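You operate a simulated robot arm through the tools that you are given. There is no shell and no other tool. Be economical: measure what you need, move in short steps, check, and stop when the job is done.

Carry out the task below with a simulated robot arm. There is one attempt and no reset: what you move stays moved.

## Task
Fetch the sleeve with three green bands and stand it on the high right shelf of grey rack. Then push the drawer marked seal rings shut. Then push the drawer marked caps shut. Then push the grey head with black handle shut. The order counts. Set down upright: sleeve with three green bands.

It is judged by the outcome, as a careful person would: the job done as asked, and still so three seconds after it is handed in. It fails if anything else is knocked over, pushed out of place, dropped, spilled or broken. Lids that push on must go on centred and level and be pressed home; caps that screw on are set level and turned clockwise until they are tight.

## Robot
A 7-joint arm with a two-finger parallel gripper on a trunk, on a base that drives. Base frame: it is fixed to the floor where the robot stands at the start and does not move with it; the origin is under the middle of the robot, x ahead of it, y to its left, z up. Units: cm, degrees, N and s.
With the tool pointing down near the work surface it reaches from about 34 to 76 cm from the robot's upright axis, wherever it stands. Its first joint turns from -115.0 to 115.0 degrees. Places, roughly: drawer marked caps [40, 30, 40]; drawer marked seal rings [40, 30, 30]; grey head with black handle [-550, 150, 110]; high right shelf of grey rack [70, 30, 150]; sleeve with three green bands [75, 0, 75]. Payload 3.91 kg.
The TCP is the grasp point between the finger pads, 3 cm short of the fingertips. In the tool frame z runs along the fingers and y along their closing line. The gripper opens to 11 cm. The fingers are 2 cm wide and 1 cm thick; the gripper's body (4.8 by 11.2 cm) begins 5.5 cm behind the TCP.
Orientation is that of the tool frame in the base frame, as [roll, pitch, yaw] about the fixed x, y, z axes, in that order (R = Rz(yaw) Ry(pitch) Rx(roll)). With the fingers straight down and closing along the base's y, the tool's x points along the base's -x, its y along +y and its z along -z.

## Interface
- The arm moves only by the tool nudge_tool. Its argument "moves" is a list of rows, each a list of 7 numbers: the shift along the tool's x, y, z in mm, then the turn, a rotation vector about the tool's x, y, z in degrees, then the closure, from 0 (fully open) to 1 (shut). In form: [[x, y, z, wx, wy, wz, hand], ...]. A call has 1 to 20 rows; each row shifts and turns the commanded pose from where the row before left it, along the tool's axes as they then stand. Rows are played at 5 a second. More than 5 cm and 8.6 degrees between two rows, or a gripper value outside its range, and nothing of the call is played. Where a pose cannot be reached the arm comes as near as it can. A force on the tool above 40 N (or 10 N above the force at the start of the call, whichever is more), or a blocked arm, ends the call early, and 0.2 s more pass. Each finger travels about 10.8 cm/s and halts on what it meets, pressing with about 42 N; the grip force reading is that of the motor and also rises with nothing between the fingers. The clock runs only during rows and for 0.2 s after the last one: add rows that do not move to give the fingers time. The reply holds the time, the measured pose of the TCP, the force on the tool along the base axes, the opening and the grip force, in the units named above and with some noise, with the torque about the TCP (base axes, N m) and any sound that the robot's microphone picked up, and new pictures: "show" is both (left out), scene, wrist or none.
- Cameras (640 x 400 px; columns grow to the right, rows downward): "scene" is now at [2.26, 15.6, 149.38]; the picture's right is [0.05, -1.00, 0.00], its down [-0.65, -0.04, -0.76] and it looks along [0.75, 0.04, -0.66] (base axes); focal length 214 px, centre (320, 200). "wrist" rides on the gripper at [7.2, 1.7, -10.3] in the tool frame; the picture's right is [-0.23, 0.97, 0.00], its down [-0.76, -0.18, -0.62] and it looks along [-0.61, -0.14, 0.78] (tool axes); focal length 222 px, centre (320, 200).
- slide_trunk(by): slides the trunk up (or, below 0, down) by that many cm; the arm and the scene camera ride with it, the base frame stays. It gives what a move gives, with no picture.
- roll_base(legs): drives the robot by 1 to 6 legs, each [ahead, turn to the left] in cm and degrees, along the robot's own axes; the way and the turn of a leg run together, so that a leg with both is an arc; at most 150 cm and 180 degrees a leg. The arm and the cameras ride along, it lands a little off, and it stops where it bumps. It gives what a move gives, and a new picture of the scene camera.
- pan_tilt(pan, tilt): turns the head with the scene camera to pan (to the left, within 155 degrees either way) and tilt (down, from -29 to 69), counted from straight ahead of the robot. It gives what a move gives, and a new picture of the scene camera.
- point_at(camera, pixels): for up to 12 pixels [column, row] of the newest picture of that camera ("zoom" is the newest enlarged one), the place [x, y, z] in the base frame of the surface seen there, good to about 0.2 cm. No time passes.
- close_up(camera, box): a new picture of the part [left, top, right, bottom] of that camera's present view, enlarged. No time passes.
- finish_job(): hands the job in; it is judged then, once.

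Keep the steps short. Do not move on a guess: measure, check each grasp and each placing, and mend mistakes. In all there are 110 turns and 260 pictures (those below and enlarged ones count). Leave the gripper open and the arm clear of the work at the hand-in unless told otherwise, and finish with a single line.

The tools are called after "Emit:" as name(argument=value, ...) on one line, values as JSON. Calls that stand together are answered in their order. nudge_tool: Moves the arm, as the interface text tells. Its arguments: {"type":"object","properties":{"moves":{"type":"array","items":{"type":"array","items":{"type":"number"}}},"show":{"type":"string","enum":["both","scene","wrist","none"]}},"required":["moves"]} The other tools are called the same way: slide_trunk (by) slides the trunk up or down; roll_base (legs) drives the base; pan_tilt (pan, tilt) turns the head that bears the scene camera; point_at (camera, pixels) gives the place of the surface under pixels of a picture; close_up (camera, box) takes an enlarged picture of a part of a camera's view; finish_job () hands the job in.

At the start:

```text
time_s: 0.0
position: [39.19, 7.5, 100.01]
tcp_rot: [-180.0, 0.0, 180.0]
contact_force: [-0.9, 0.7, -0.6]
ft_torque: [-0.01, -0.02, -0.02]
gripper_width: 11.02
finger_force: 0.0
trunk travel left (down, up): [-60.0, 39.0]
robot x, y, heading: [-0.24, -0.61, -0.1]
head pan, tilt: [3.1, 40.9]
```

scene: 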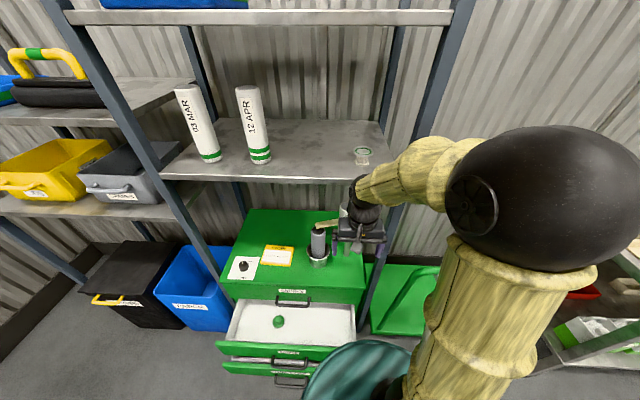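
wrist: 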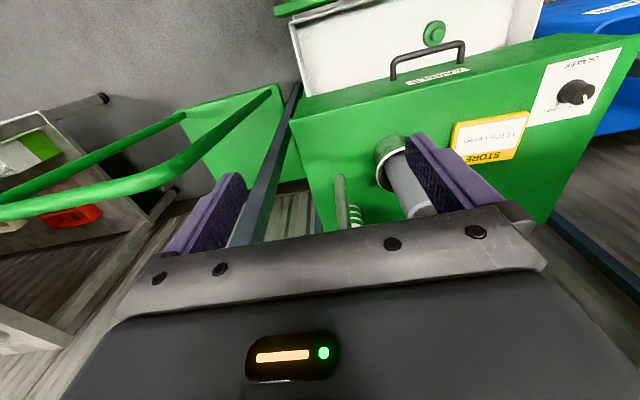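

I see a green chest of drawers, a grey rack with shelves, and some sleeves. I'll look closer at the chest top and the rack before I move.

Emit:
close_up(camera="scene", box=[200, 190, 400, 400])

Emit:
close_up(camera="scene", box=[60, 0, 480, 210])

Emit:
close_up(camera="wrist", box=[260, 100, 460, 240])

```text
1.90 times, centred on (300, 295) of scene
```

zoom: 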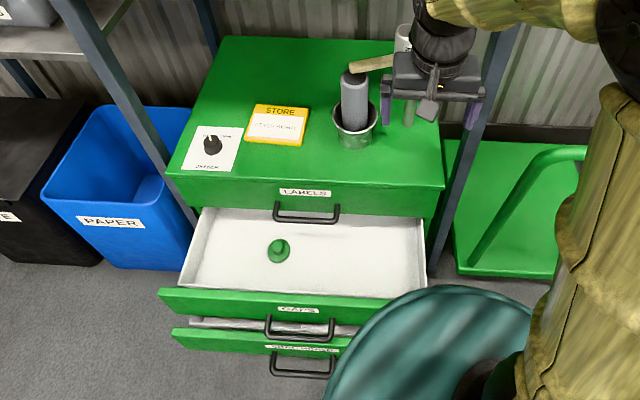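

```text
1.52 times, centred on (270, 105) of scene
```

zoom: 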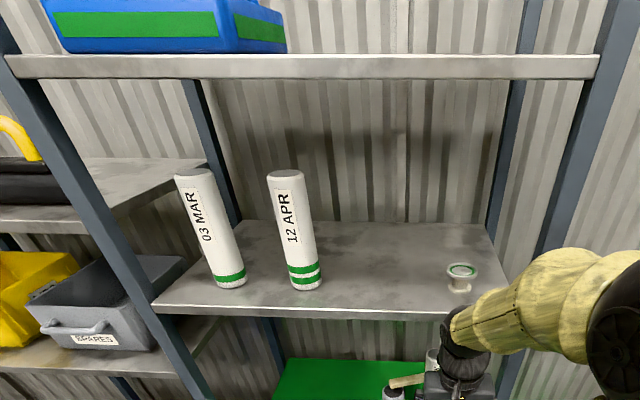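

```text
2.86 times, centred on (360, 170) of wrist
```

zoom: 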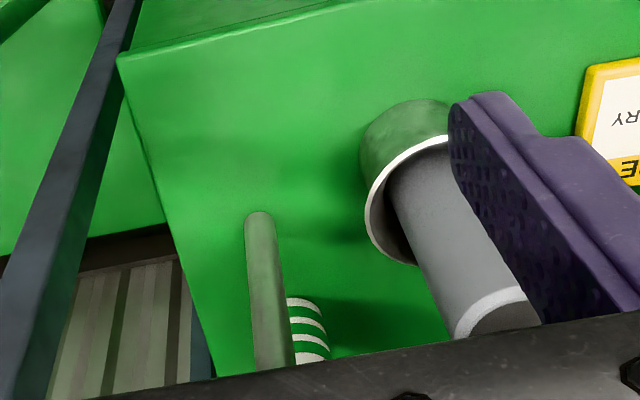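

The banded sleeve stands at the back right of the chest, behind a rod and a cup. I'll measure the chest top, cup, shelf and the shelf items.

Emit:
point_at(camera="scene", pixels=[[210, 158], [260, 160], [362, 160], [362, 150], [250, 90], [185, 88], [270, 182], [380, 178], [300, 120], [385, 130], [270, 20], [320, 260]])

Emit:
point_at(camera="wrist", pixels=[[367, 206], [370, 225], [340, 180], [348, 228], [385, 150], [404, 150], [415, 205], [320, 140], [345, 120], [292, 122], [318, 225]])

Emit:
close_up(camera="scene", box=[300, 170, 400, 280])

```text
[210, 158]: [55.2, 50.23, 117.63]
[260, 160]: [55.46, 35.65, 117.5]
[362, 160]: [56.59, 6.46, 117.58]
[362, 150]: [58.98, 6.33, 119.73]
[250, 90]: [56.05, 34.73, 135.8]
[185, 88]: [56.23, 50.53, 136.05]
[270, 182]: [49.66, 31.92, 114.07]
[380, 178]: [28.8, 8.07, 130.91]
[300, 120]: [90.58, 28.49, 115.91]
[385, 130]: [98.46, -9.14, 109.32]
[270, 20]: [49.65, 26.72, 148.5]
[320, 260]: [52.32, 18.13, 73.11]
```

```text
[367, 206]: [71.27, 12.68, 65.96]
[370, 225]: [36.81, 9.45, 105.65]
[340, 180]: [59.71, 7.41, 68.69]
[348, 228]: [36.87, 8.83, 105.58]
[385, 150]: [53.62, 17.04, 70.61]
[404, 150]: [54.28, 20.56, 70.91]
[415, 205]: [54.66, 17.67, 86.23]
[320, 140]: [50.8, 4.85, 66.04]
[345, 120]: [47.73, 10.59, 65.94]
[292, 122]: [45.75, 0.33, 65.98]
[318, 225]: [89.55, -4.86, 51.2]
```

```text
3.64 times, centred on (350, 225) of scene
```

zoom: 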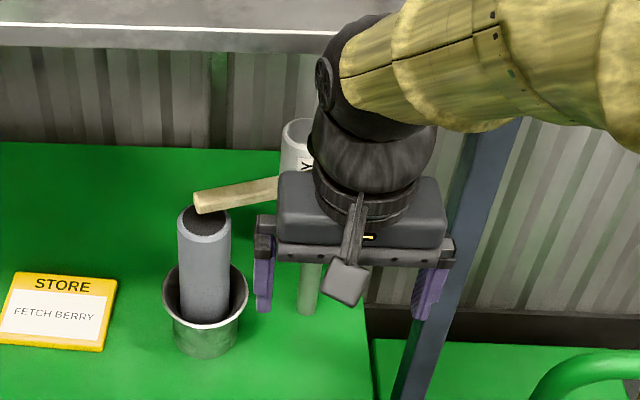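

Something with a wooden head and a rod is partly hidden by the gripper. I'll shift the arm 25 cm to the right, in free air, to see the chest top.

Emit:
nudge_tool(moves=[[0, -40, 0, 0, 0, 0, 0], [0, -40, 0, 0, 0, 0, 0], [0, -40, 0, 0, 0, 0, 0], [0, -40, 0, 0, 0, 0, 0], [0, -40, 0, 0, 0, 0, 0], [0, -40, 0, 0, 0, 0, 0]], show="both")

Emit:
close_up(camera="scene", box=[290, 160, 410, 280])

Emit:
pan_tilt(pan=3, tilt=5)

```text
time_s: 1.4
position: [39.07, -16.71, 99.75]
tcp_rot: [180.0, 0.1, -179.9]
contact_force: [0.0, 0.7, -0.3]
ft_torque: [0.02, 0.0, 0.02]
gripper_width: 11.02
finger_force: 0.1
trunk travel left (down, up): [-60.0, 39.0]
robot x, y, heading: [0.06, -0.2, -0.1]
head pan, tilt: [3.1, 40.9]
```

scene: 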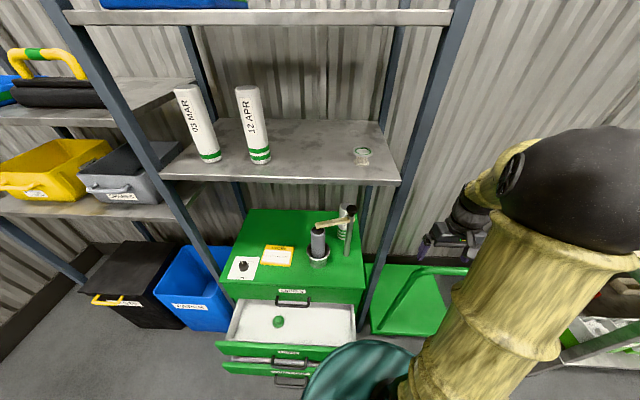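
wrist: 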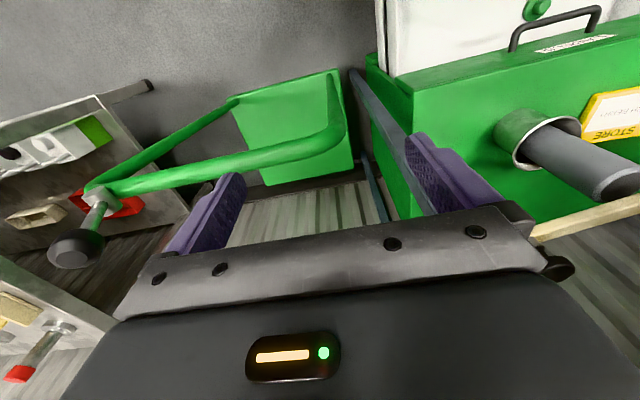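

```text
3.33 times, centred on (350, 220) of scene
```

zoom: 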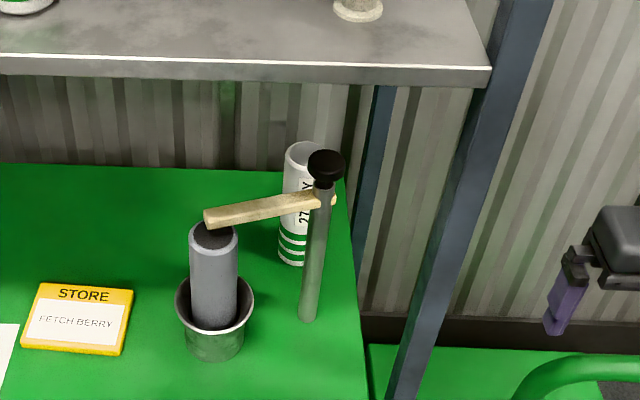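

```text
time_s: 2.4
position: [39.1, -16.45, 99.81]
tcp_rot: [-179.9, 0.0, 180.0]
contact_force: [-0.3, 0.1, -0.4]
ft_torque: [0.02, -0.04, -0.01]
gripper_width: 11.0
finger_force: 0.0
trunk travel left (down, up): [-60.0, 39.0]
robot x, y, heading: [0.04, 0.13, 0.0]
head pan, tilt: [3.0, 5.0]
```

scene: 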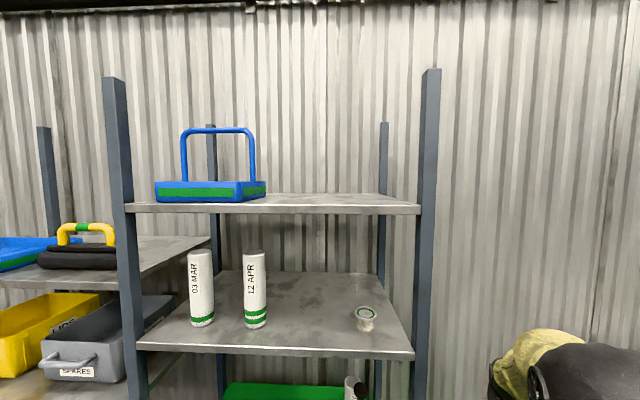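

The high shelf is visible now, with the blue tray on its left and free space on its right. I'll measure it here and then look back down.

Emit:
point_at(camera="scene", pixels=[[330, 206], [330, 210], [330, 198], [380, 200], [265, 196], [265, 185], [415, 208], [135, 206], [365, 325], [365, 310], [150, 340], [412, 352]])

Emit:
pan_tilt(pan=-3, tilt=45)

Emit:
close_up(camera="scene", box=[230, 120, 390, 220])

```text
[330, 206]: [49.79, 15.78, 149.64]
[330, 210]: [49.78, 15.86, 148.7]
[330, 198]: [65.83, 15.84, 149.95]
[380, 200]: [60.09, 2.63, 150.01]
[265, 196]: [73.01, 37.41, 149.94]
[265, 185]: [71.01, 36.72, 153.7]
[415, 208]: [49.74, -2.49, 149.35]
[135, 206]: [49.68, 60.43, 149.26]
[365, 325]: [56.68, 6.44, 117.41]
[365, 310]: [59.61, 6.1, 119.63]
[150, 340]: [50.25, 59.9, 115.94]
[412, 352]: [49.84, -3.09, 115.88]
```

```text
time_s: 3.5
position: [39.06, -16.68, 99.81]
tcp_rot: [180.0, 0.0, -180.0]
contact_force: [-0.3, 0.5, -0.1]
ft_torque: [0.01, -0.02, -0.04]
gripper_width: 10.98
finger_force: 0.1
trunk travel left (down, up): [-60.0, 39.0]
robot x, y, heading: [0.56, -0.49, -0.0]
head pan, tilt: [-3.0, 45.0]
```

scene: 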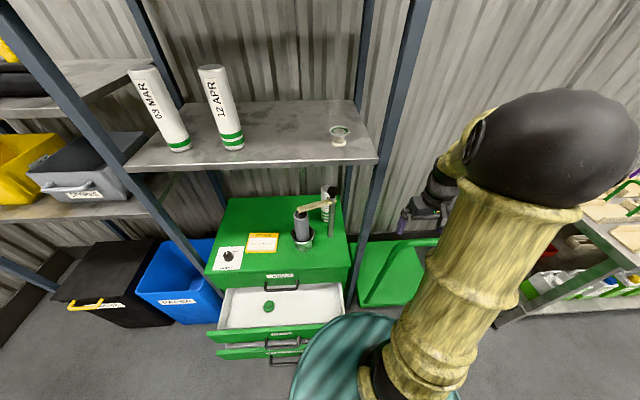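

```text
4.00 times, centred on (310, 170) of scene
```

zoom: 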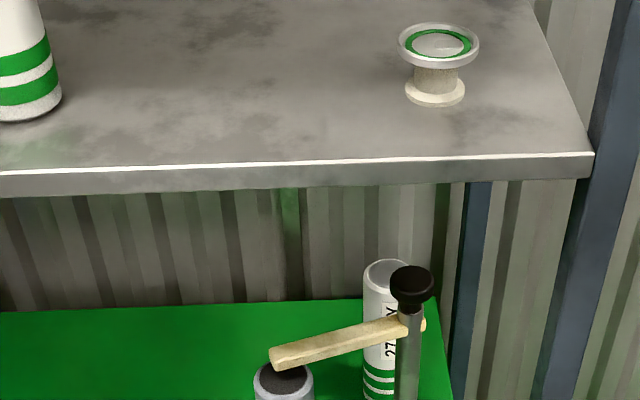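

Now measure the sleeve, post, swing bar and cylinder in an enlarged view.

Emit:
close_up(camera="scene", box=[270, 170, 370, 260])

```text
4.44 times, centred on (320, 215) of scene
```

zoom: 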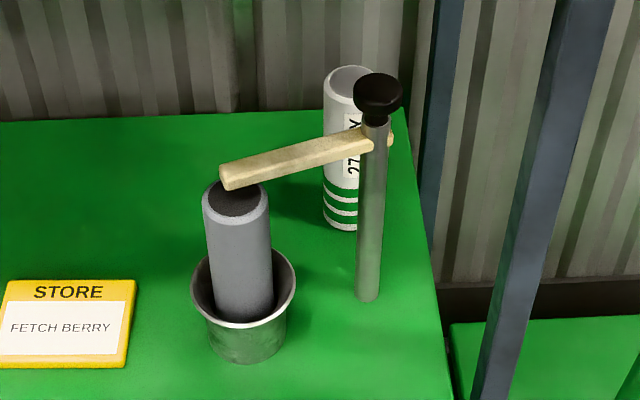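

Emit:
point_at(camera="zoom", pixels=[[330, 105], [333, 90], [340, 215], [352, 225], [378, 95], [370, 285], [365, 145], [235, 175], [388, 140], [235, 200], [430, 240], [396, 130]])

Emit:
point_at(camera="scene", pixels=[[230, 200], [345, 205], [345, 280], [385, 170], [215, 273]])

```text
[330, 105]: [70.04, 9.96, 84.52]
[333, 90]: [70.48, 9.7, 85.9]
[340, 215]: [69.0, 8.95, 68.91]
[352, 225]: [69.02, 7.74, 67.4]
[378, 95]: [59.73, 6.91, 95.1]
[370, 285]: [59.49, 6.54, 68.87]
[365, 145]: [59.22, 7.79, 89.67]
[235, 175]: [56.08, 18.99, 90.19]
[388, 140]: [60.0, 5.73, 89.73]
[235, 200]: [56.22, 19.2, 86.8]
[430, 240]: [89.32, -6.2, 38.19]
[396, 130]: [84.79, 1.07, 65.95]
```

```text
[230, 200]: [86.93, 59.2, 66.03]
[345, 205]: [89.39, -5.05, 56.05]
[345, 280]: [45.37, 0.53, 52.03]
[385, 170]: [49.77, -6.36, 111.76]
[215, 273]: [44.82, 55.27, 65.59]
```

The sleeve stands at about (72, 7), z 66–88, behind a post at (60, 6.7) and a bar that reaches left over the cylinder. The shelf above blocks a straight-down grasp, so coming in from the right front, past the post, looks best. I'll look at the right side for obstacles.

Emit:
pan_tilt(pan=-60, tilt=40)

Emit:
pan_tilt(pan=60, tilt=40)

Emit:
pan_tilt(pan=-25, tilt=50)

```text
time_s: 4.8
position: [39.03, -16.56, 99.81]
tcp_rot: [-179.9, 0.0, 180.0]
contact_force: [0.7, 0.1, -0.2]
ft_torque: [-0.02, -0.01, -0.02]
gripper_width: 11.0
finger_force: 0.0
trunk travel left (down, up): [-60.0, 39.0]
robot x, y, heading: [0.23, -0.09, -0.2]
head pan, tilt: [-60.0, 40.0]
```

scene: 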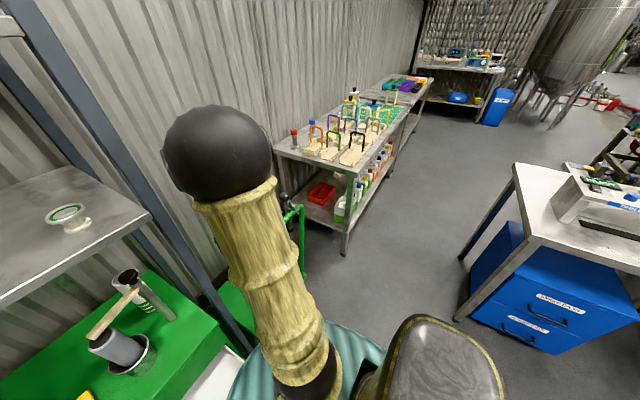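

```text
time_s: 6.8
position: [39.06, -16.53, 99.67]
tcp_rot: [-180.0, 0.0, 180.0]
contact_force: [0.0, 0.0, 0.4]
ft_torque: [0.02, 0.0, 0.0]
gripper_width: 10.99
finger_force: 0.1
trunk travel left (down, up): [-60.0, 39.0]
robot x, y, heading: [-0.11, -0.24, -0.1]
head pan, tilt: [60.0, 40.0]
```

scene: 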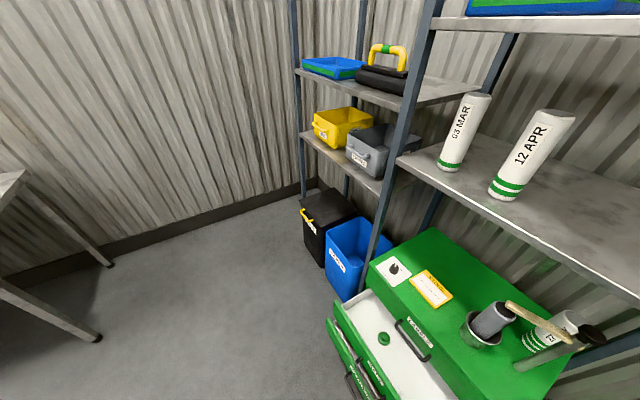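

```text
time_s: 8.3
position: [39.0, -16.59, 99.73]
tcp_rot: [-180.0, 0.0, 180.0]
contact_force: [-0.5, 0.2, -0.2]
ft_torque: [-0.04, 0.03, 0.0]
gripper_width: 11.0
finger_force: 0.0
trunk travel left (down, up): [-60.0, 39.0]
robot x, y, heading: [-0.18, 0.25, -0.1]
head pan, tilt: [-25.0, 50.0]
```

scene: 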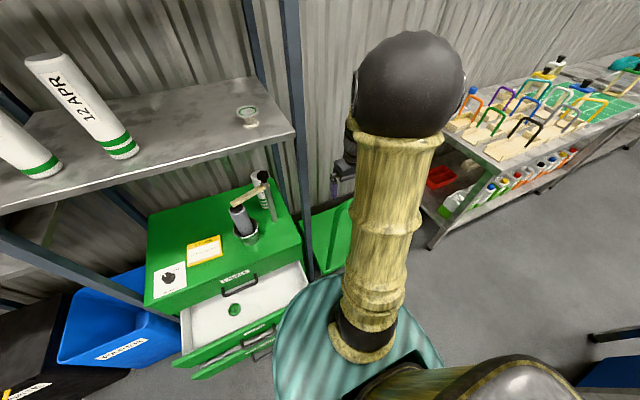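

I'll measure the drawer fronts, the trolley and its handle, the right bench and the upright.

Emit:
point_at(camera="scene", pixels=[[180, 360], [285, 312], [200, 375], [320, 215], [340, 260], [318, 285], [297, 150], [285, 30], [460, 125], [430, 245], [345, 215], [300, 370]])

Emit:
close_up(camera="scene", box=[220, 150, 380, 290])

```text
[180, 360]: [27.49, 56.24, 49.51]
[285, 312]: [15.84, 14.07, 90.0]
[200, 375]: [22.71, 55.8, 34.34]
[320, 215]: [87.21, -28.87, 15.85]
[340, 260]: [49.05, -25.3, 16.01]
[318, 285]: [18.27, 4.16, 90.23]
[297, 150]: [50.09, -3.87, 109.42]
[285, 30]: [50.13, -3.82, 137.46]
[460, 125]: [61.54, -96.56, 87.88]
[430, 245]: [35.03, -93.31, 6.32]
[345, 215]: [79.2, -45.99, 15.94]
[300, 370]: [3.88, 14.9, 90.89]
```

```text
2.86 times, centred on (300, 220) of scene
```

zoom: 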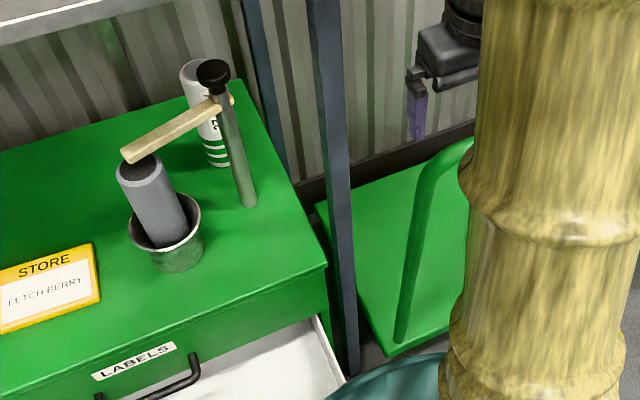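

Emit:
point_at(camera="zoom", pixels=[[430, 190], [455, 150], [410, 280], [400, 335], [325, 100], [345, 100], [318, 100], [262, 100], [205, 75], [190, 100], [270, 170]])

Emit:
point_at(camera="wrist", pixels=[[330, 100], [250, 150], [120, 180], [85, 240], [200, 115], [385, 180], [340, 140]])

```text
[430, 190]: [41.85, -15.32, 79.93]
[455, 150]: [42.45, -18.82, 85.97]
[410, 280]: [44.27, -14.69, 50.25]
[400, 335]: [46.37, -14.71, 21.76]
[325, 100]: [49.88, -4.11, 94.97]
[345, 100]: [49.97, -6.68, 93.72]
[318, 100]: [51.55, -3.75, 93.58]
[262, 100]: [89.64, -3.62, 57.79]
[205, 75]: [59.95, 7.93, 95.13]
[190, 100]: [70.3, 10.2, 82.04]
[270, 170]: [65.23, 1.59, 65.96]
```

```text
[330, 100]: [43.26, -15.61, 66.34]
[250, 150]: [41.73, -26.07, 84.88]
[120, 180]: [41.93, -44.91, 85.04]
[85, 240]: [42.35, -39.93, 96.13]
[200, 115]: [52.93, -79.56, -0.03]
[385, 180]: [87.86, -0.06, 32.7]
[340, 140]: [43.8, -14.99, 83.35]
```

The trolley handle tops out at about z 87 and has a knob nearby, so I'll raise the trunk before any turn. I'll check behind and beside the base before driving.

Emit:
slide_trunk(by=25)

Emit:
pan_tilt(pan=-130, tilt=50)

Emit:
pan_tilt(pan=150, tilt=50)

Emit:
pan_tilt(pan=-30, tilt=60)

```text
time_s: 10.9
position: [39.07, -16.54, 124.8]
tcp_rot: [-179.9, 0.0, 180.0]
contact_force: [0.1, -0.1, -0.6]
ft_torque: [0.0, -0.02, -0.01]
gripper_width: 11.0
finger_force: 0.0
trunk travel left (down, up): [-85.0, 14.0]
robot x, y, heading: [0.23, -0.15, -0.0]
head pan, tilt: [-25.0, 50.0]
```

```text
time_s: 12.7
position: [39.01, -16.56, 124.81]
tcp_rot: [179.9, 0.0, 180.0]
contact_force: [0.3, -0.3, 0.6]
ft_torque: [-0.02, 0.02, 0.0]
gripper_width: 10.99
finger_force: 0.1
trunk travel left (down, up): [-85.0, 14.0]
robot x, y, heading: [-0.26, -0.17, 0.3]
head pan, tilt: [-130.0, 50.0]
```

scene: 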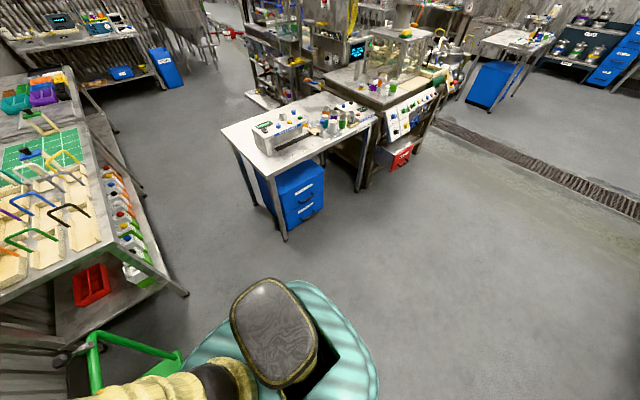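

```text
time_s: 16.6
position: [39.01, -16.47, 124.71]
tcp_rot: [179.9, 0.0, -180.0]
contact_force: [0.2, 0.0, -0.1]
ft_torque: [0.01, 0.01, 0.0]
gripper_width: 11.02
finger_force: 0.1
trunk travel left (down, up): [-85.0, 14.0]
robot x, y, heading: [-0.03, 0.15, 0.1]
head pan, tilt: [150.0, 50.0]
```

scene: 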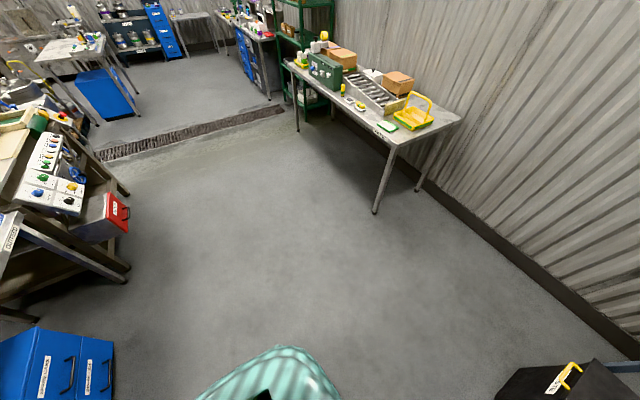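

```text
time_s: 19.3
position: [39.1, -16.58, 124.87]
tcp_rot: [179.9, 0.0, -180.0]
contact_force: [0.4, 0.4, 0.1]
ft_torque: [-0.03, -0.03, 0.01]
gripper_width: 11.0
finger_force: 0.1
trunk travel left (down, up): [-85.0, 14.0]
robot x, y, heading: [-0.02, 0.1, -0.1]
head pan, tilt: [-30.0, 60.0]
```

scene: 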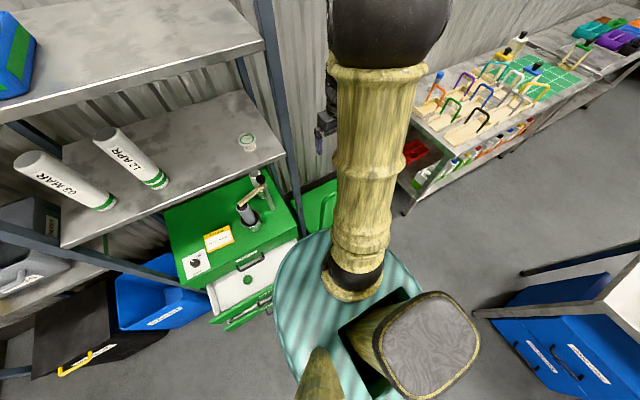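

Behind is open floor. I'll back off 15, turn right, go 30, turn back, and come forward 12.

Emit:
roll_base(legs=[[-15, 0], [0, -90], [30, 0], [0, 90], [12, 0]])

Emit:
pan_tilt(pan=10, tilt=50)

```text
time_s: 34.8
position: [35.76, -46.73, 124.77]
tcp_rot: [180.0, 0.0, -179.5]
contact_force: [-0.1, 0.3, 0.9]
ft_torque: [-0.02, -0.02, 0.0]
gripper_width: 11.02
finger_force: 0.2
trunk travel left (down, up): [-85.0, 14.0]
robot x, y, heading: [-3.21, -30.84, 0.0]
head pan, tilt: [-30.0, 60.0]
```

scene: 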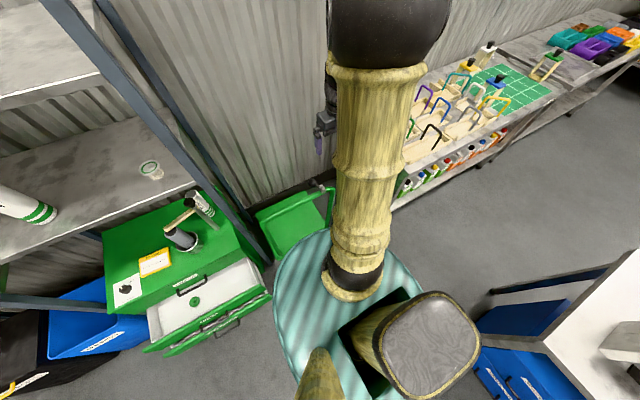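

```text
time_s: 35.9
position: [35.68, -46.7, 124.81]
tcp_rot: [180.0, 0.0, -179.5]
contact_force: [0.5, -0.3, 0.5]
ft_torque: [-0.02, 0.04, 0.02]
gripper_width: 11.0
finger_force: 0.1
trunk travel left (down, up): [-85.0, 14.0]
robot x, y, heading: [-3.35, -30.49, 0.1]
head pan, tilt: [10.0, 50.0]
```

scene: 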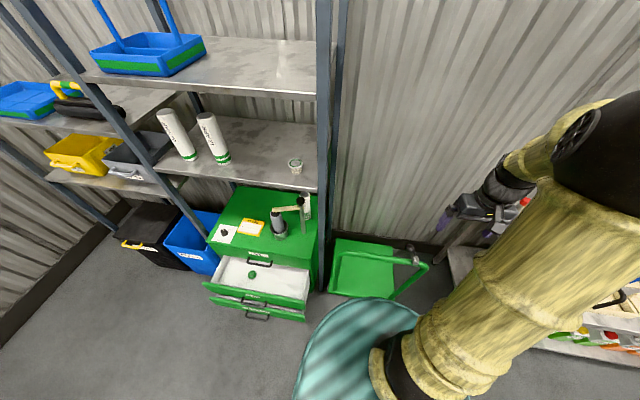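

The robot now stands at (-3, -31). I'll turn the tool where it is, in free air: yaw +60, then tip it so it points forward and 30° down.

Emit:
nudge_tool(moves=[[0, 0, 0, 0, 0, -7.5, 0], [0, 0, 0, 0, 0, -7.5, 0], [0, 0, 0, 0, 0, -7.5, 0], [0, 0, 0, 0, 0, -7.5, 0], [0, 0, 0, 0, 0, -7.5, 0], [0, 0, 0, 0, 0, -7.5, 0], [0, 0, 0, 0, 0, -7.5, 0], [0, 0, 0, 0, 0, -7.5, 0], [0, 0, 0, 0, -7.5, 0, 0], [0, 0, 0, 0, -7.5, 0, 0], [0, 0, 0, 0, -7.5, 0, 0], [0, 0, 0, 0, -7.5, 0, 0], [0, 0, 0, 0, -7.5, 0, 0], [0, 0, 0, 0, -7.5, 0, 0], [0, 0, 0, 0, -7.5, 0, 0], [0, 0, 0, 0, -7.5, 0, 0]], show="both")

```text
time_s: 39.3
position: [35.69, -46.82, 124.91]
tcp_rot: [180.0, 60.1, -119.4]
contact_force: [1.4, -0.1, -0.1]
ft_torque: [-0.01, -0.01, -0.02]
gripper_width: 11.0
finger_force: 0.2
trunk travel left (down, up): [-85.0, 14.0]
robot x, y, heading: [-3.23, -30.69, 0.4]
head pan, tilt: [10.0, 50.0]
```

scene: 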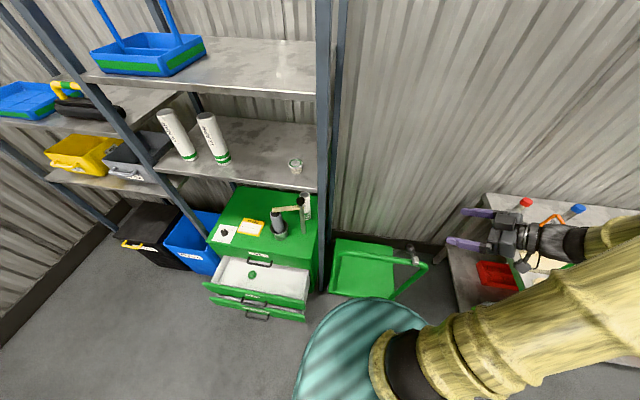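
wrist: 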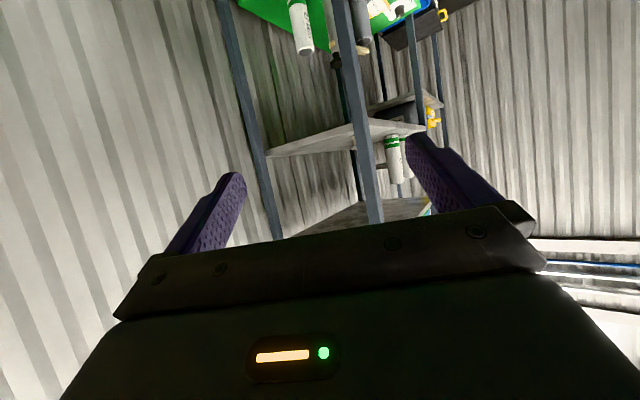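

The tool is turned as wanted, and the sleeve shows upside down near (300, 25) in the wrist view. I'll enlarge it to find its axis.

Emit:
close_up(camera="wrist", box=[260, 0, 380, 75])

Emit:
close_up(camera="scene", box=[250, 170, 440, 300])

```text
5.33 times, centred on (320, 38) of wrist
```

zoom: 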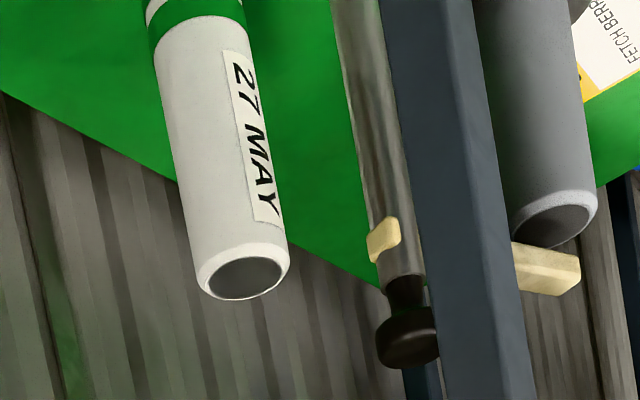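

```text
3.08 times, centred on (345, 235) of scene
```

zoom: 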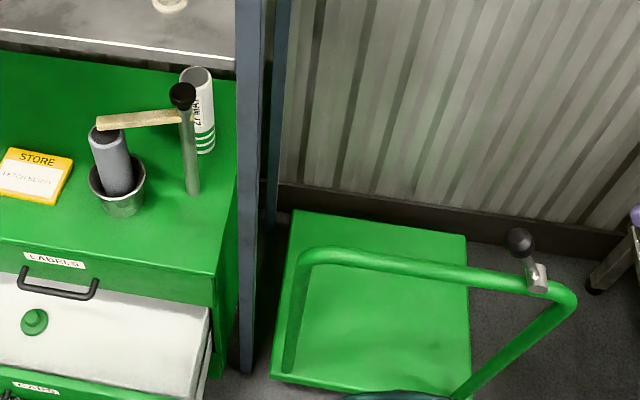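

Emit:
point_at(camera="wrist", pixels=[[305, 37.5], [296, 37.5], [311.8, 37.5], [306, 46], [298.8, 51.5], [313.5, 47.5], [305.5, 56], [300, 25], [291.5, 18], [307.5, 18]])

Emit:
point_at(camera="zoom", pixels=[[518, 232], [518, 245], [535, 275], [565, 295], [440, 262], [320, 255], [195, 75], [212, 75], [203, 145], [240, 150], [262, 150]])

```text
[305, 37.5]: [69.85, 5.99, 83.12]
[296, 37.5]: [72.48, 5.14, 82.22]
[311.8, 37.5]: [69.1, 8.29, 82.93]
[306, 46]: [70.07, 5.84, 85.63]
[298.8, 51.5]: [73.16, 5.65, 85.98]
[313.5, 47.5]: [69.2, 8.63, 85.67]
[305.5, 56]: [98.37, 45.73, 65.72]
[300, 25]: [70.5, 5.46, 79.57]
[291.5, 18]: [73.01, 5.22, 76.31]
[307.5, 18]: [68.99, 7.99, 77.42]
```

```text
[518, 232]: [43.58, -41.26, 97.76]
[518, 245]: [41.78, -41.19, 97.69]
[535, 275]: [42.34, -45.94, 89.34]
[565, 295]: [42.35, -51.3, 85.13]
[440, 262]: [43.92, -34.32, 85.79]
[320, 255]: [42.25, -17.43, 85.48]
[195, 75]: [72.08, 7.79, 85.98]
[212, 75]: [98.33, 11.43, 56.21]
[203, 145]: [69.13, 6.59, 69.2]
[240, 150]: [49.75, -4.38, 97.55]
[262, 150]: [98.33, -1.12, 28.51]
```

The sleeve's axis is near (71.9, 8.0), radius 2.85, top at z 86. I'll advance about 48 cm along the tool to a pre-grasp outside the rack, at about (59, -15, 95).

Emit:
nudge_tool(moves=[[6, -3, 40, 0, 0, 0, 0], [6, -3, 40, 0, 0, 0, 0], [6, -3, 40, 0, 0, 0, 0], [6, -3, 40, 0, 0, 0, 0], [6, -3, 40, 0, 0, 0, 0], [6, -3, 40, 0, 0, 0, 0], [6, -3, 40, 0, 0, 0, 0], [6, -3, 40, 0, 0, 0, 0], [6, -3, 40, 0, 0, 0, 0], [6, -3, 40, 0, 0, 0, 0], [6, -3, 40, 0, 0, 0, 0], [4, -3, 40, 0, 0, 0, 0]], show="both")

```text
time_s: 41.9
position: [57.85, -15.27, 94.67]
tcp_rot: [180.0, 60.1, -119.5]
contact_force: [0.4, -0.2, 0.3]
ft_torque: [0.03, 0.0, 0.01]
gripper_width: 11.01
finger_force: 0.0
trunk travel left (down, up): [-85.0, 14.0]
robot x, y, heading: [-3.38, -30.5, 0.4]
head pan, tilt: [10.0, 50.0]
```

scene: 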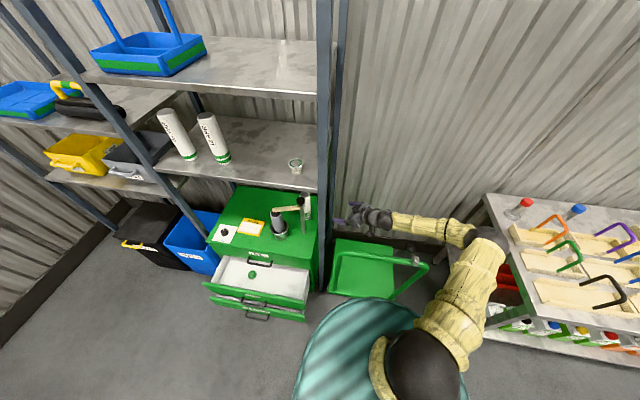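
wrist: 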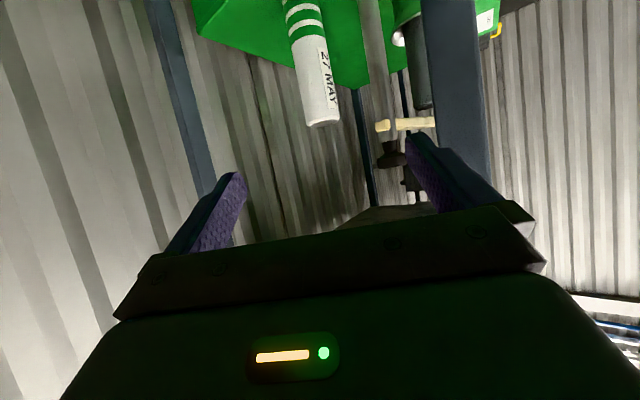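

The elbow has swung out toward the bench on the right, so I'll check its clearance and re-measure the sleeve from here.

Emit:
point_at(camera="scene", pixels=[[490, 240], [508, 250], [480, 228], [430, 225], [385, 218], [500, 270], [520, 225]])

Emit:
point_at(camera="wrist", pixels=[[303, 70], [318, 70], [334, 70], [312, 110], [337, 110], [322, 124], [440, 120], [425, 100]])

Emit:
close_up(camera="scene", box=[290, 170, 530, 320])

```text
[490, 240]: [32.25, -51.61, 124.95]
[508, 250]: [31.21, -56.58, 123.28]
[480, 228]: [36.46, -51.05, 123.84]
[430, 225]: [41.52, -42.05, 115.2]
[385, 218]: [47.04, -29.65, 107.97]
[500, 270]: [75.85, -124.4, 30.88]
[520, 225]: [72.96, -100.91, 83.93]
```

```text
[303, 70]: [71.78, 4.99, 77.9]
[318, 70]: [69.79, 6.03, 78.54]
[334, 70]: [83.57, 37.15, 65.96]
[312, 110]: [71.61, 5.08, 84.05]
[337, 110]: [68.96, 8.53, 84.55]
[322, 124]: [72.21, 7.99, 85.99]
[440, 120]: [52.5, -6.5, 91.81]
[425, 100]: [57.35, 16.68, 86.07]
```

```text
2.67 times, centred on (410, 245) of scene
```

zoom: 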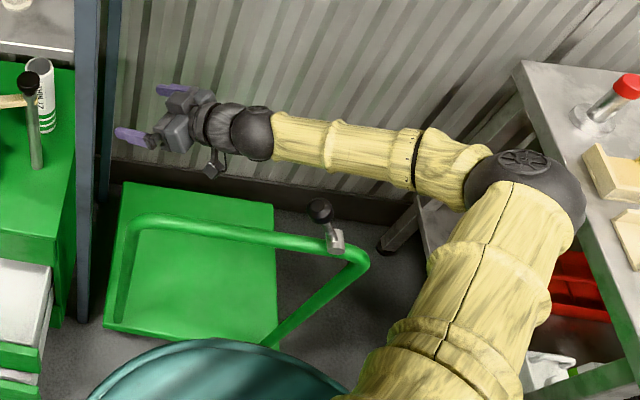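

The sleeve axis is confirmed at about (71.9, 8.0). It needs about 31 cm more along the tool with −8 mm sideways. I'll go 20 cm and check.

Emit:
nudge_tool(moves=[[0, -4, 25, 0, 0, 0, 0], [0, -4, 25, 0, 0, 0, 0], [0, 0, 25, 0, 0, 0, 0], [0, 0, 25, 0, 0, 0, 0], [0, 0, 25, 0, 0, 0, 0], [0, 0, 25, 0, 0, 0, 0], [0, 0, 25, 0, 0, 0, 0], [0, 0, 25, 0, 0, 0, 0]], show="both")

Emit:
close_up(camera="scene", box=[260, 170, 480, 310])

```text
time_s: 43.7
position: [67.0, -0.78, 84.65]
tcp_rot: [180.0, 60.1, -119.4]
contact_force: [-0.6, 0.7, 0.1]
ft_torque: [0.02, 0.04, -0.02]
gripper_width: 11.01
finger_force: 0.0
trunk travel left (down, up): [-85.0, 14.0]
robot x, y, heading: [-3.7, -30.41, 0.2]
head pan, tilt: [10.0, 50.0]
```

scene: 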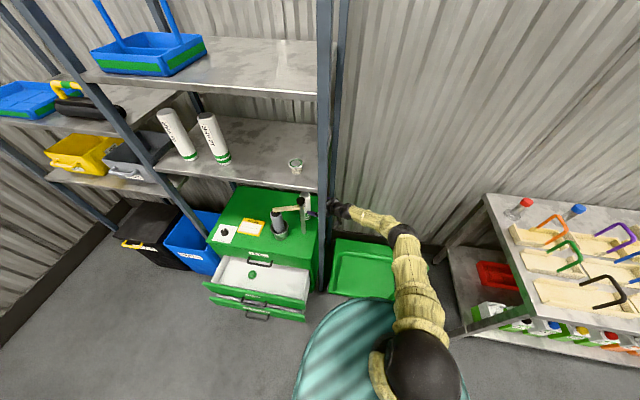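
wrist: 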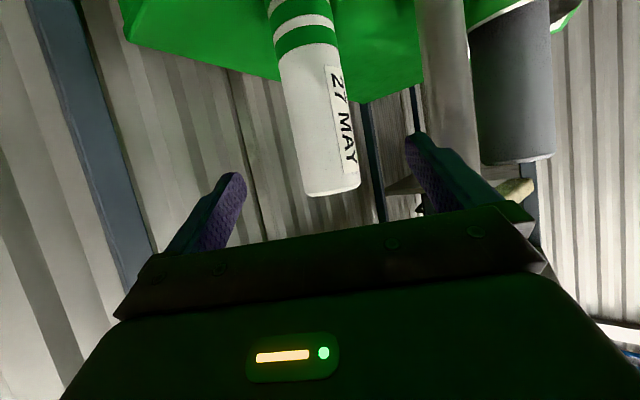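

```text
2.86 times, centred on (370, 240) of scene
```

zoom: 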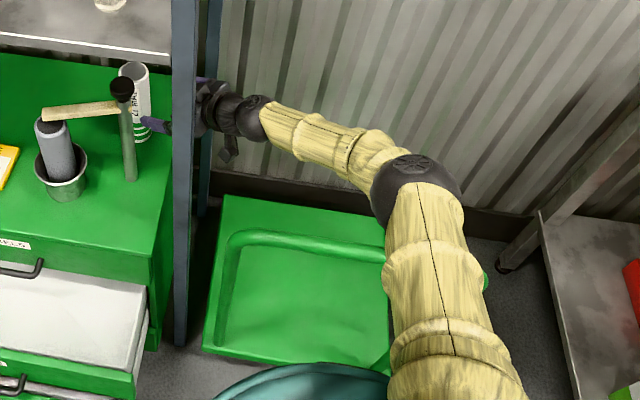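

It's centred with clearance to the post. I'll go the last 11.5 cm without closing yet and watch the force.

Emit:
nudge_tool(moves=[[0, 0, 20, 0, 0, 0, 0], [0, 0, 20, 0, 0, 0, 0], [0, 0, 20, 0, 0, 0, 0], [0, 0, 20, 0, 0, 0, 0], [0, 0, 20, 0, 0, 0, 0], [0, 0, 15, 0, 0, 0, 0]], show="both")

Emit:
close_up(camera="scene", box=[260, 170, 440, 280])

```text
time_s: 45.3
position: [71.22, 4.38, 84.3]
tcp_rot: [-175.8, 61.3, -116.6]
contact_force: [0.1, -0.1, 0.3]
ft_torque: [-0.01, -0.01, -0.03]
gripper_width: 11.03
finger_force: 0.0
out of reach, approached as far as the arm can: row 4, 5, 6
trunk travel left (down, up): [-85.0, 14.0]
robot x, y, heading: [-3.19, -30.44, 0.1]
head pan, tilt: [10.0, 50.0]
stopped in row 6: the arm was blocked; the commanded pose is now the measured one
```

scene: 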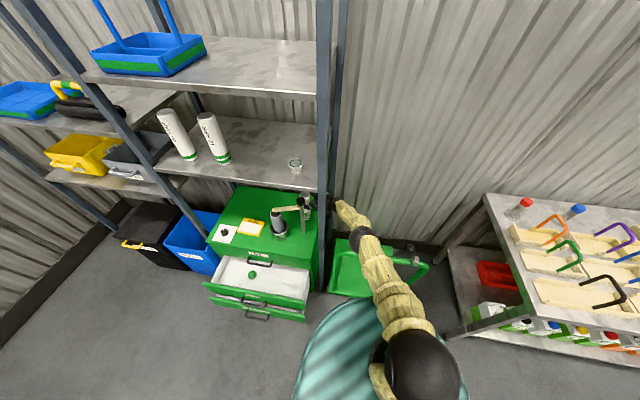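
wrist: 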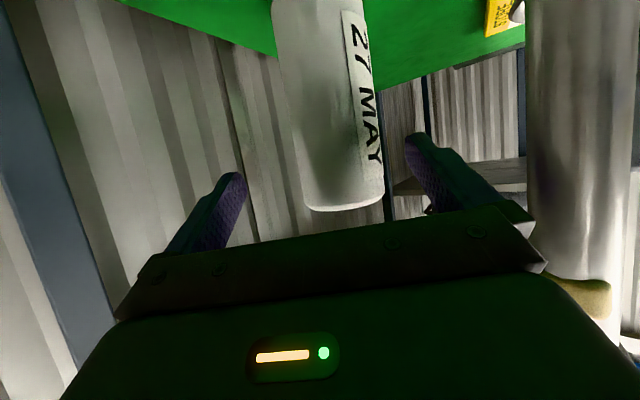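

```text
3.56 times, centred on (350, 225) of scene
```

zoom: 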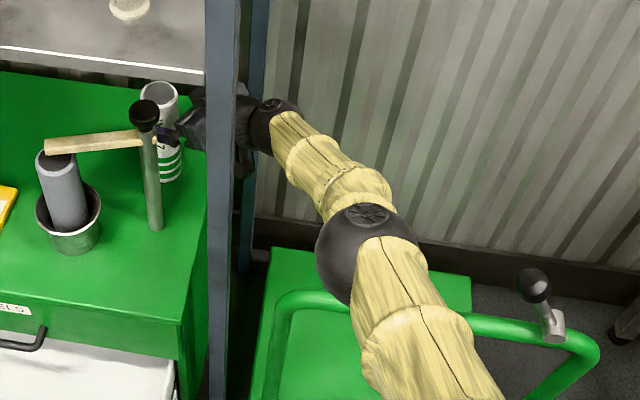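

The arm is stretched to its limit, with no contact force. I'll back off 12 cm along the tool, drive the base 10 cm forward, and then approach again.

Emit:
nudge_tool(moves=[[0, 0, -25, 0, 0, 0, 0], [0, 0, -25, 0, 0, 0, 0], [0, 0, -25, 0, 0, 0, 0], [0, 0, -25, 0, 0, 0, 0], [0, 0, -25, 0, 0, 0, 0]], show="none")

Emit:
roll_base(legs=[[10, 0]])

```text
time_s: 46.5
position: [65.2, -5.05, 89.99]
tcp_rot: [-176.3, 61.1, -117.0]
contact_force: [-0.3, 0.4, 0.8]
ft_torque: [0.01, -0.04, 0.04]
gripper_width: 11.01
finger_force: 0.2
trunk travel left (down, up): [-85.0, 14.0]
robot x, y, heading: [-3.29, -30.3, 0.1]
head pan, tilt: [10.0, 50.0]
```

```text
time_s: 47.7
position: [75.46, -5.11, 89.93]
tcp_rot: [-176.4, 61.1, -117.2]
contact_force: [0.9, 0.3, 0.0]
ft_torque: [0.0, 0.04, 0.02]
gripper_width: 11.04
finger_force: 0.0
trunk travel left (down, up): [-85.0, 14.0]
robot x, y, heading: [6.5, -30.64, 0.3]
head pan, tilt: [10.0, 50.0]
```

scene: 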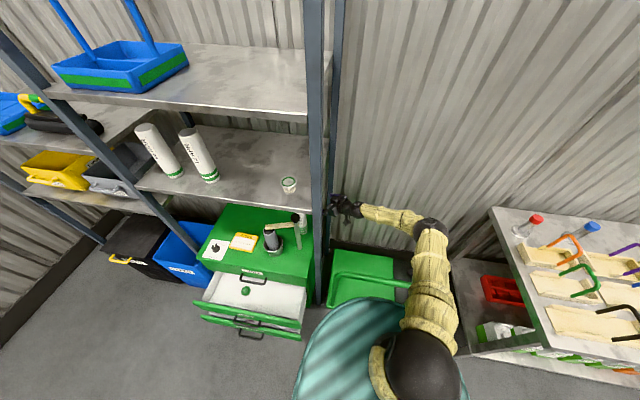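

Now at (75.5, -5.1, 90). I'll level the closing line by 2° and shift sideways onto the approach line: +99 mm in tool y and +50 mm in tool x.

Emit:
nudge_tool(moves=[[10, 20, 0, 0, 0, 2, 0], [10, 20, 0, 0, 0, 0, 0], [10, 20, 0, 0, 0, 0, 0], [10, 20, 0, 0, 0, 0, 0], [10, 19, 0, 0, 0, 0, 0]], show="both")

Emit:
point_at(camera="wrist", pixels=[[310, 120], [330, 120], [350, 120], [320, 150]])

```text
time_s: 48.9
position: [65.56, -2.0, 85.57]
tcp_rot: [180.0, 61.2, -121.3]
contact_force: [0.3, 0.9, 0.2]
ft_torque: [-0.03, 0.01, -0.04]
gripper_width: 10.99
finger_force: 0.1
trunk travel left (down, up): [-85.0, 14.0]
robot x, y, heading: [6.42, -30.46, 0.2]
head pan, tilt: [10.0, 50.0]
```

scene: 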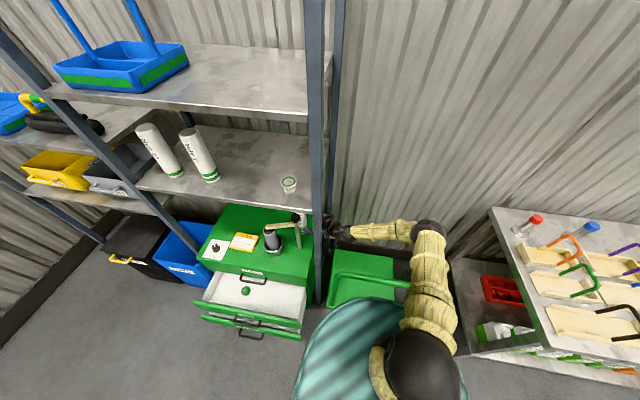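
wrist: 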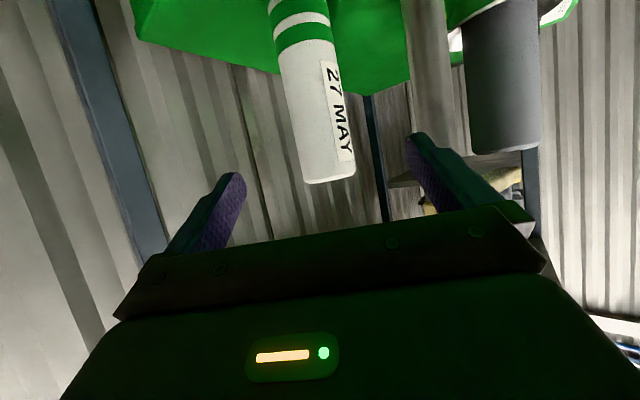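

```text
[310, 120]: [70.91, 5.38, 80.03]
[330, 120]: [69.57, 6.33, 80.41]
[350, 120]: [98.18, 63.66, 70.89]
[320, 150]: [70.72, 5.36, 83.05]
```

Lined up. I'll advance 13.4 cm.

Emit:
nudge_tool(moves=[[0, -1, 20, 0, 0, 0, 0], [0, -1, 20, 0, 0, 0, 0], [0, 0, 20, 0, 0, 0, 0], [0, 0, 20, 0, 0, 0, 0], [0, 0, 20, 0, 0, 0, 0], [0, 0, 20, 0, 0, 0, 0], [0, 0, 14, 0, 0, 0, 0]], show="both")

Emit:
close_up(camera="scene", box=[240, 180, 420, 290])

```text
time_s: 50.7
position: [76.96, 6.52, 85.02]
tcp_rot: [-167.6, 63.0, -111.0]
contact_force: [-0.6, 0.9, 0.3]
ft_torque: [0.03, 0.01, 0.02]
gripper_width: 11.01
finger_force: 0.0
trunk travel left (down, up): [-85.0, 14.0]
robot x, y, heading: [6.46, -30.59, 0.1]
head pan, tilt: [10.0, 50.0]
stopped in row 7: the arm was blocked; the commanded pose is now the measured one
```

scene: 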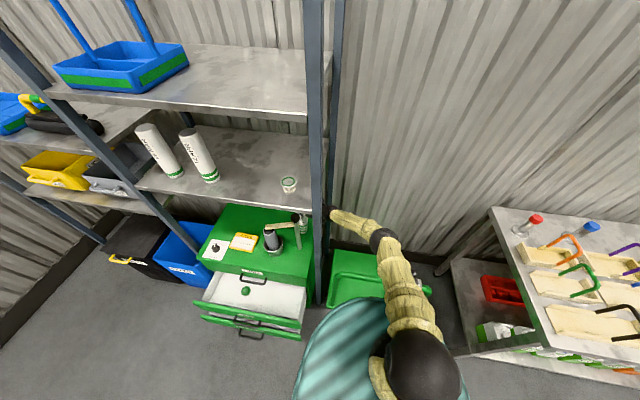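
wrist: 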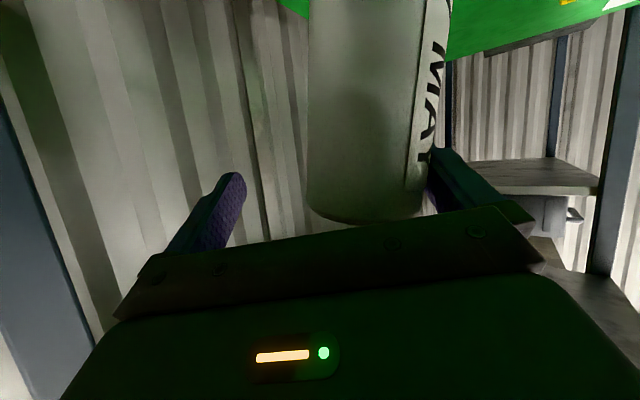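

```text
3.56 times, centred on (330, 235) of scene
```

zoom: 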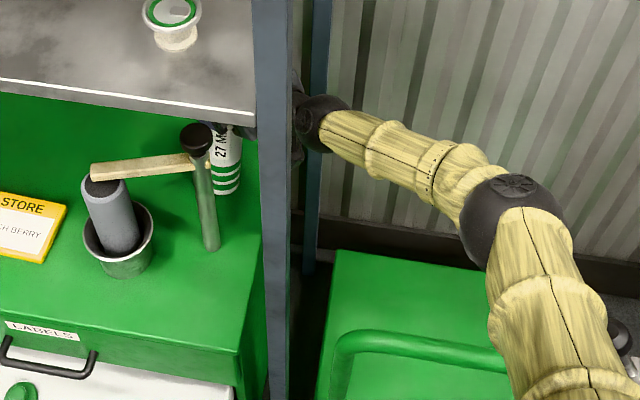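

The arm was blocked and twisted. I suspect the upper arm met the trolley handle, or something touched the rack. I'll back off along the tool first and then inspect.

Emit:
nudge_tool(moves=[[0, 0, -20, 0, 0, 0, 0], [0, 0, -20, 0, 0, 0, 0], [0, 0, -20, 0, 0, 0, 0], [0, 0, -20, 0, 0, 0, 0], [0, 0, -20, 0, 0, 0, 0], [0, 0, -20, 0, 0, 0, 0]], show="both")

Emit:
pan_tilt(pan=-15, tilt=55)

Emit:
close_up(camera="scene", box=[160, 130, 400, 290])

```text
time_s: 52.1
position: [70.53, -2.46, 89.88]
tcp_rot: [-168.5, 62.9, -111.8]
contact_force: [0.2, 1.1, 0.4]
ft_torque: [0.0, -0.02, -0.02]
gripper_width: 11.0
finger_force: 0.1
trunk travel left (down, up): [-85.0, 14.0]
robot x, y, heading: [6.59, -30.4, 0.5]
head pan, tilt: [10.0, 50.0]
```

scene: 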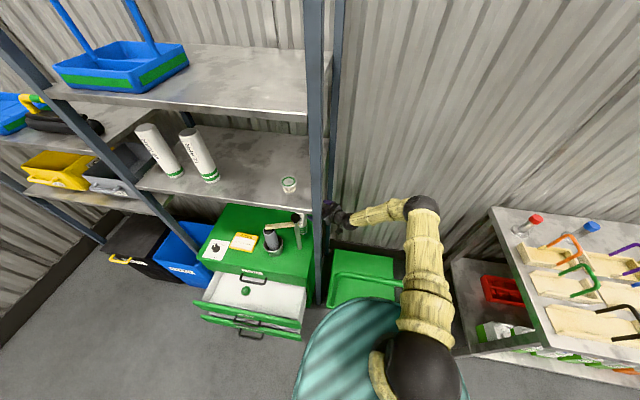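
wrist: 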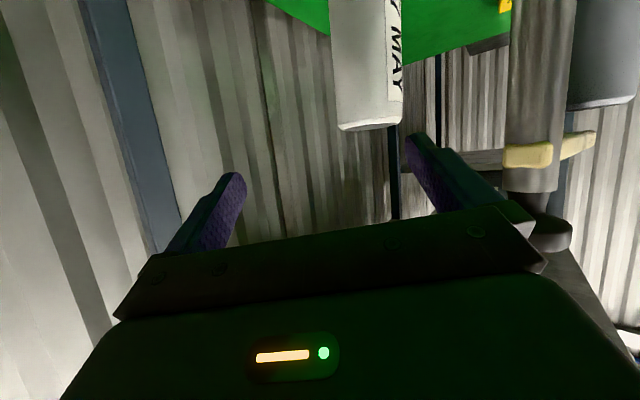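

```text
time_s: 53.0
position: [70.48, -2.28, 89.84]
tcp_rot: [-168.4, 62.8, -111.7]
contact_force: [0.0, -0.2, 0.3]
ft_torque: [0.03, -0.01, 0.0]
gripper_width: 11.02
finger_force: 0.1
trunk travel left (down, up): [-85.0, 14.0]
robot x, y, heading: [6.59, -30.38, 0.2]
head pan, tilt: [-15.0, 55.0]
```

scene: 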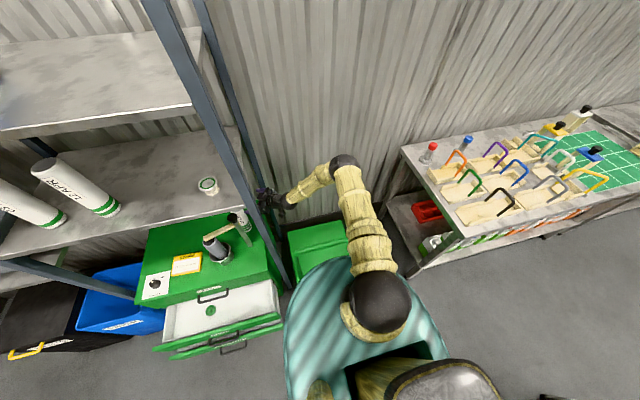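

```text
2.50 times, centred on (280, 210) of scene
```

zoom: 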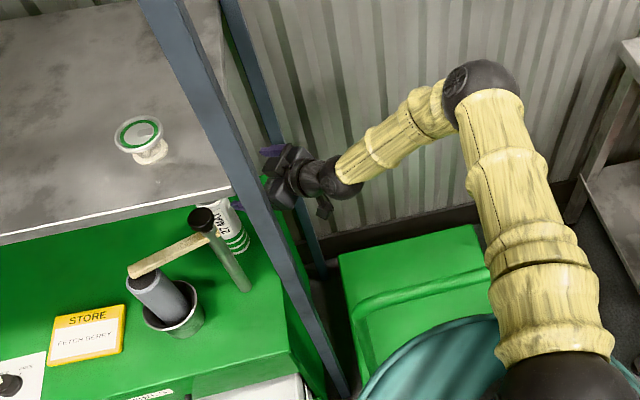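

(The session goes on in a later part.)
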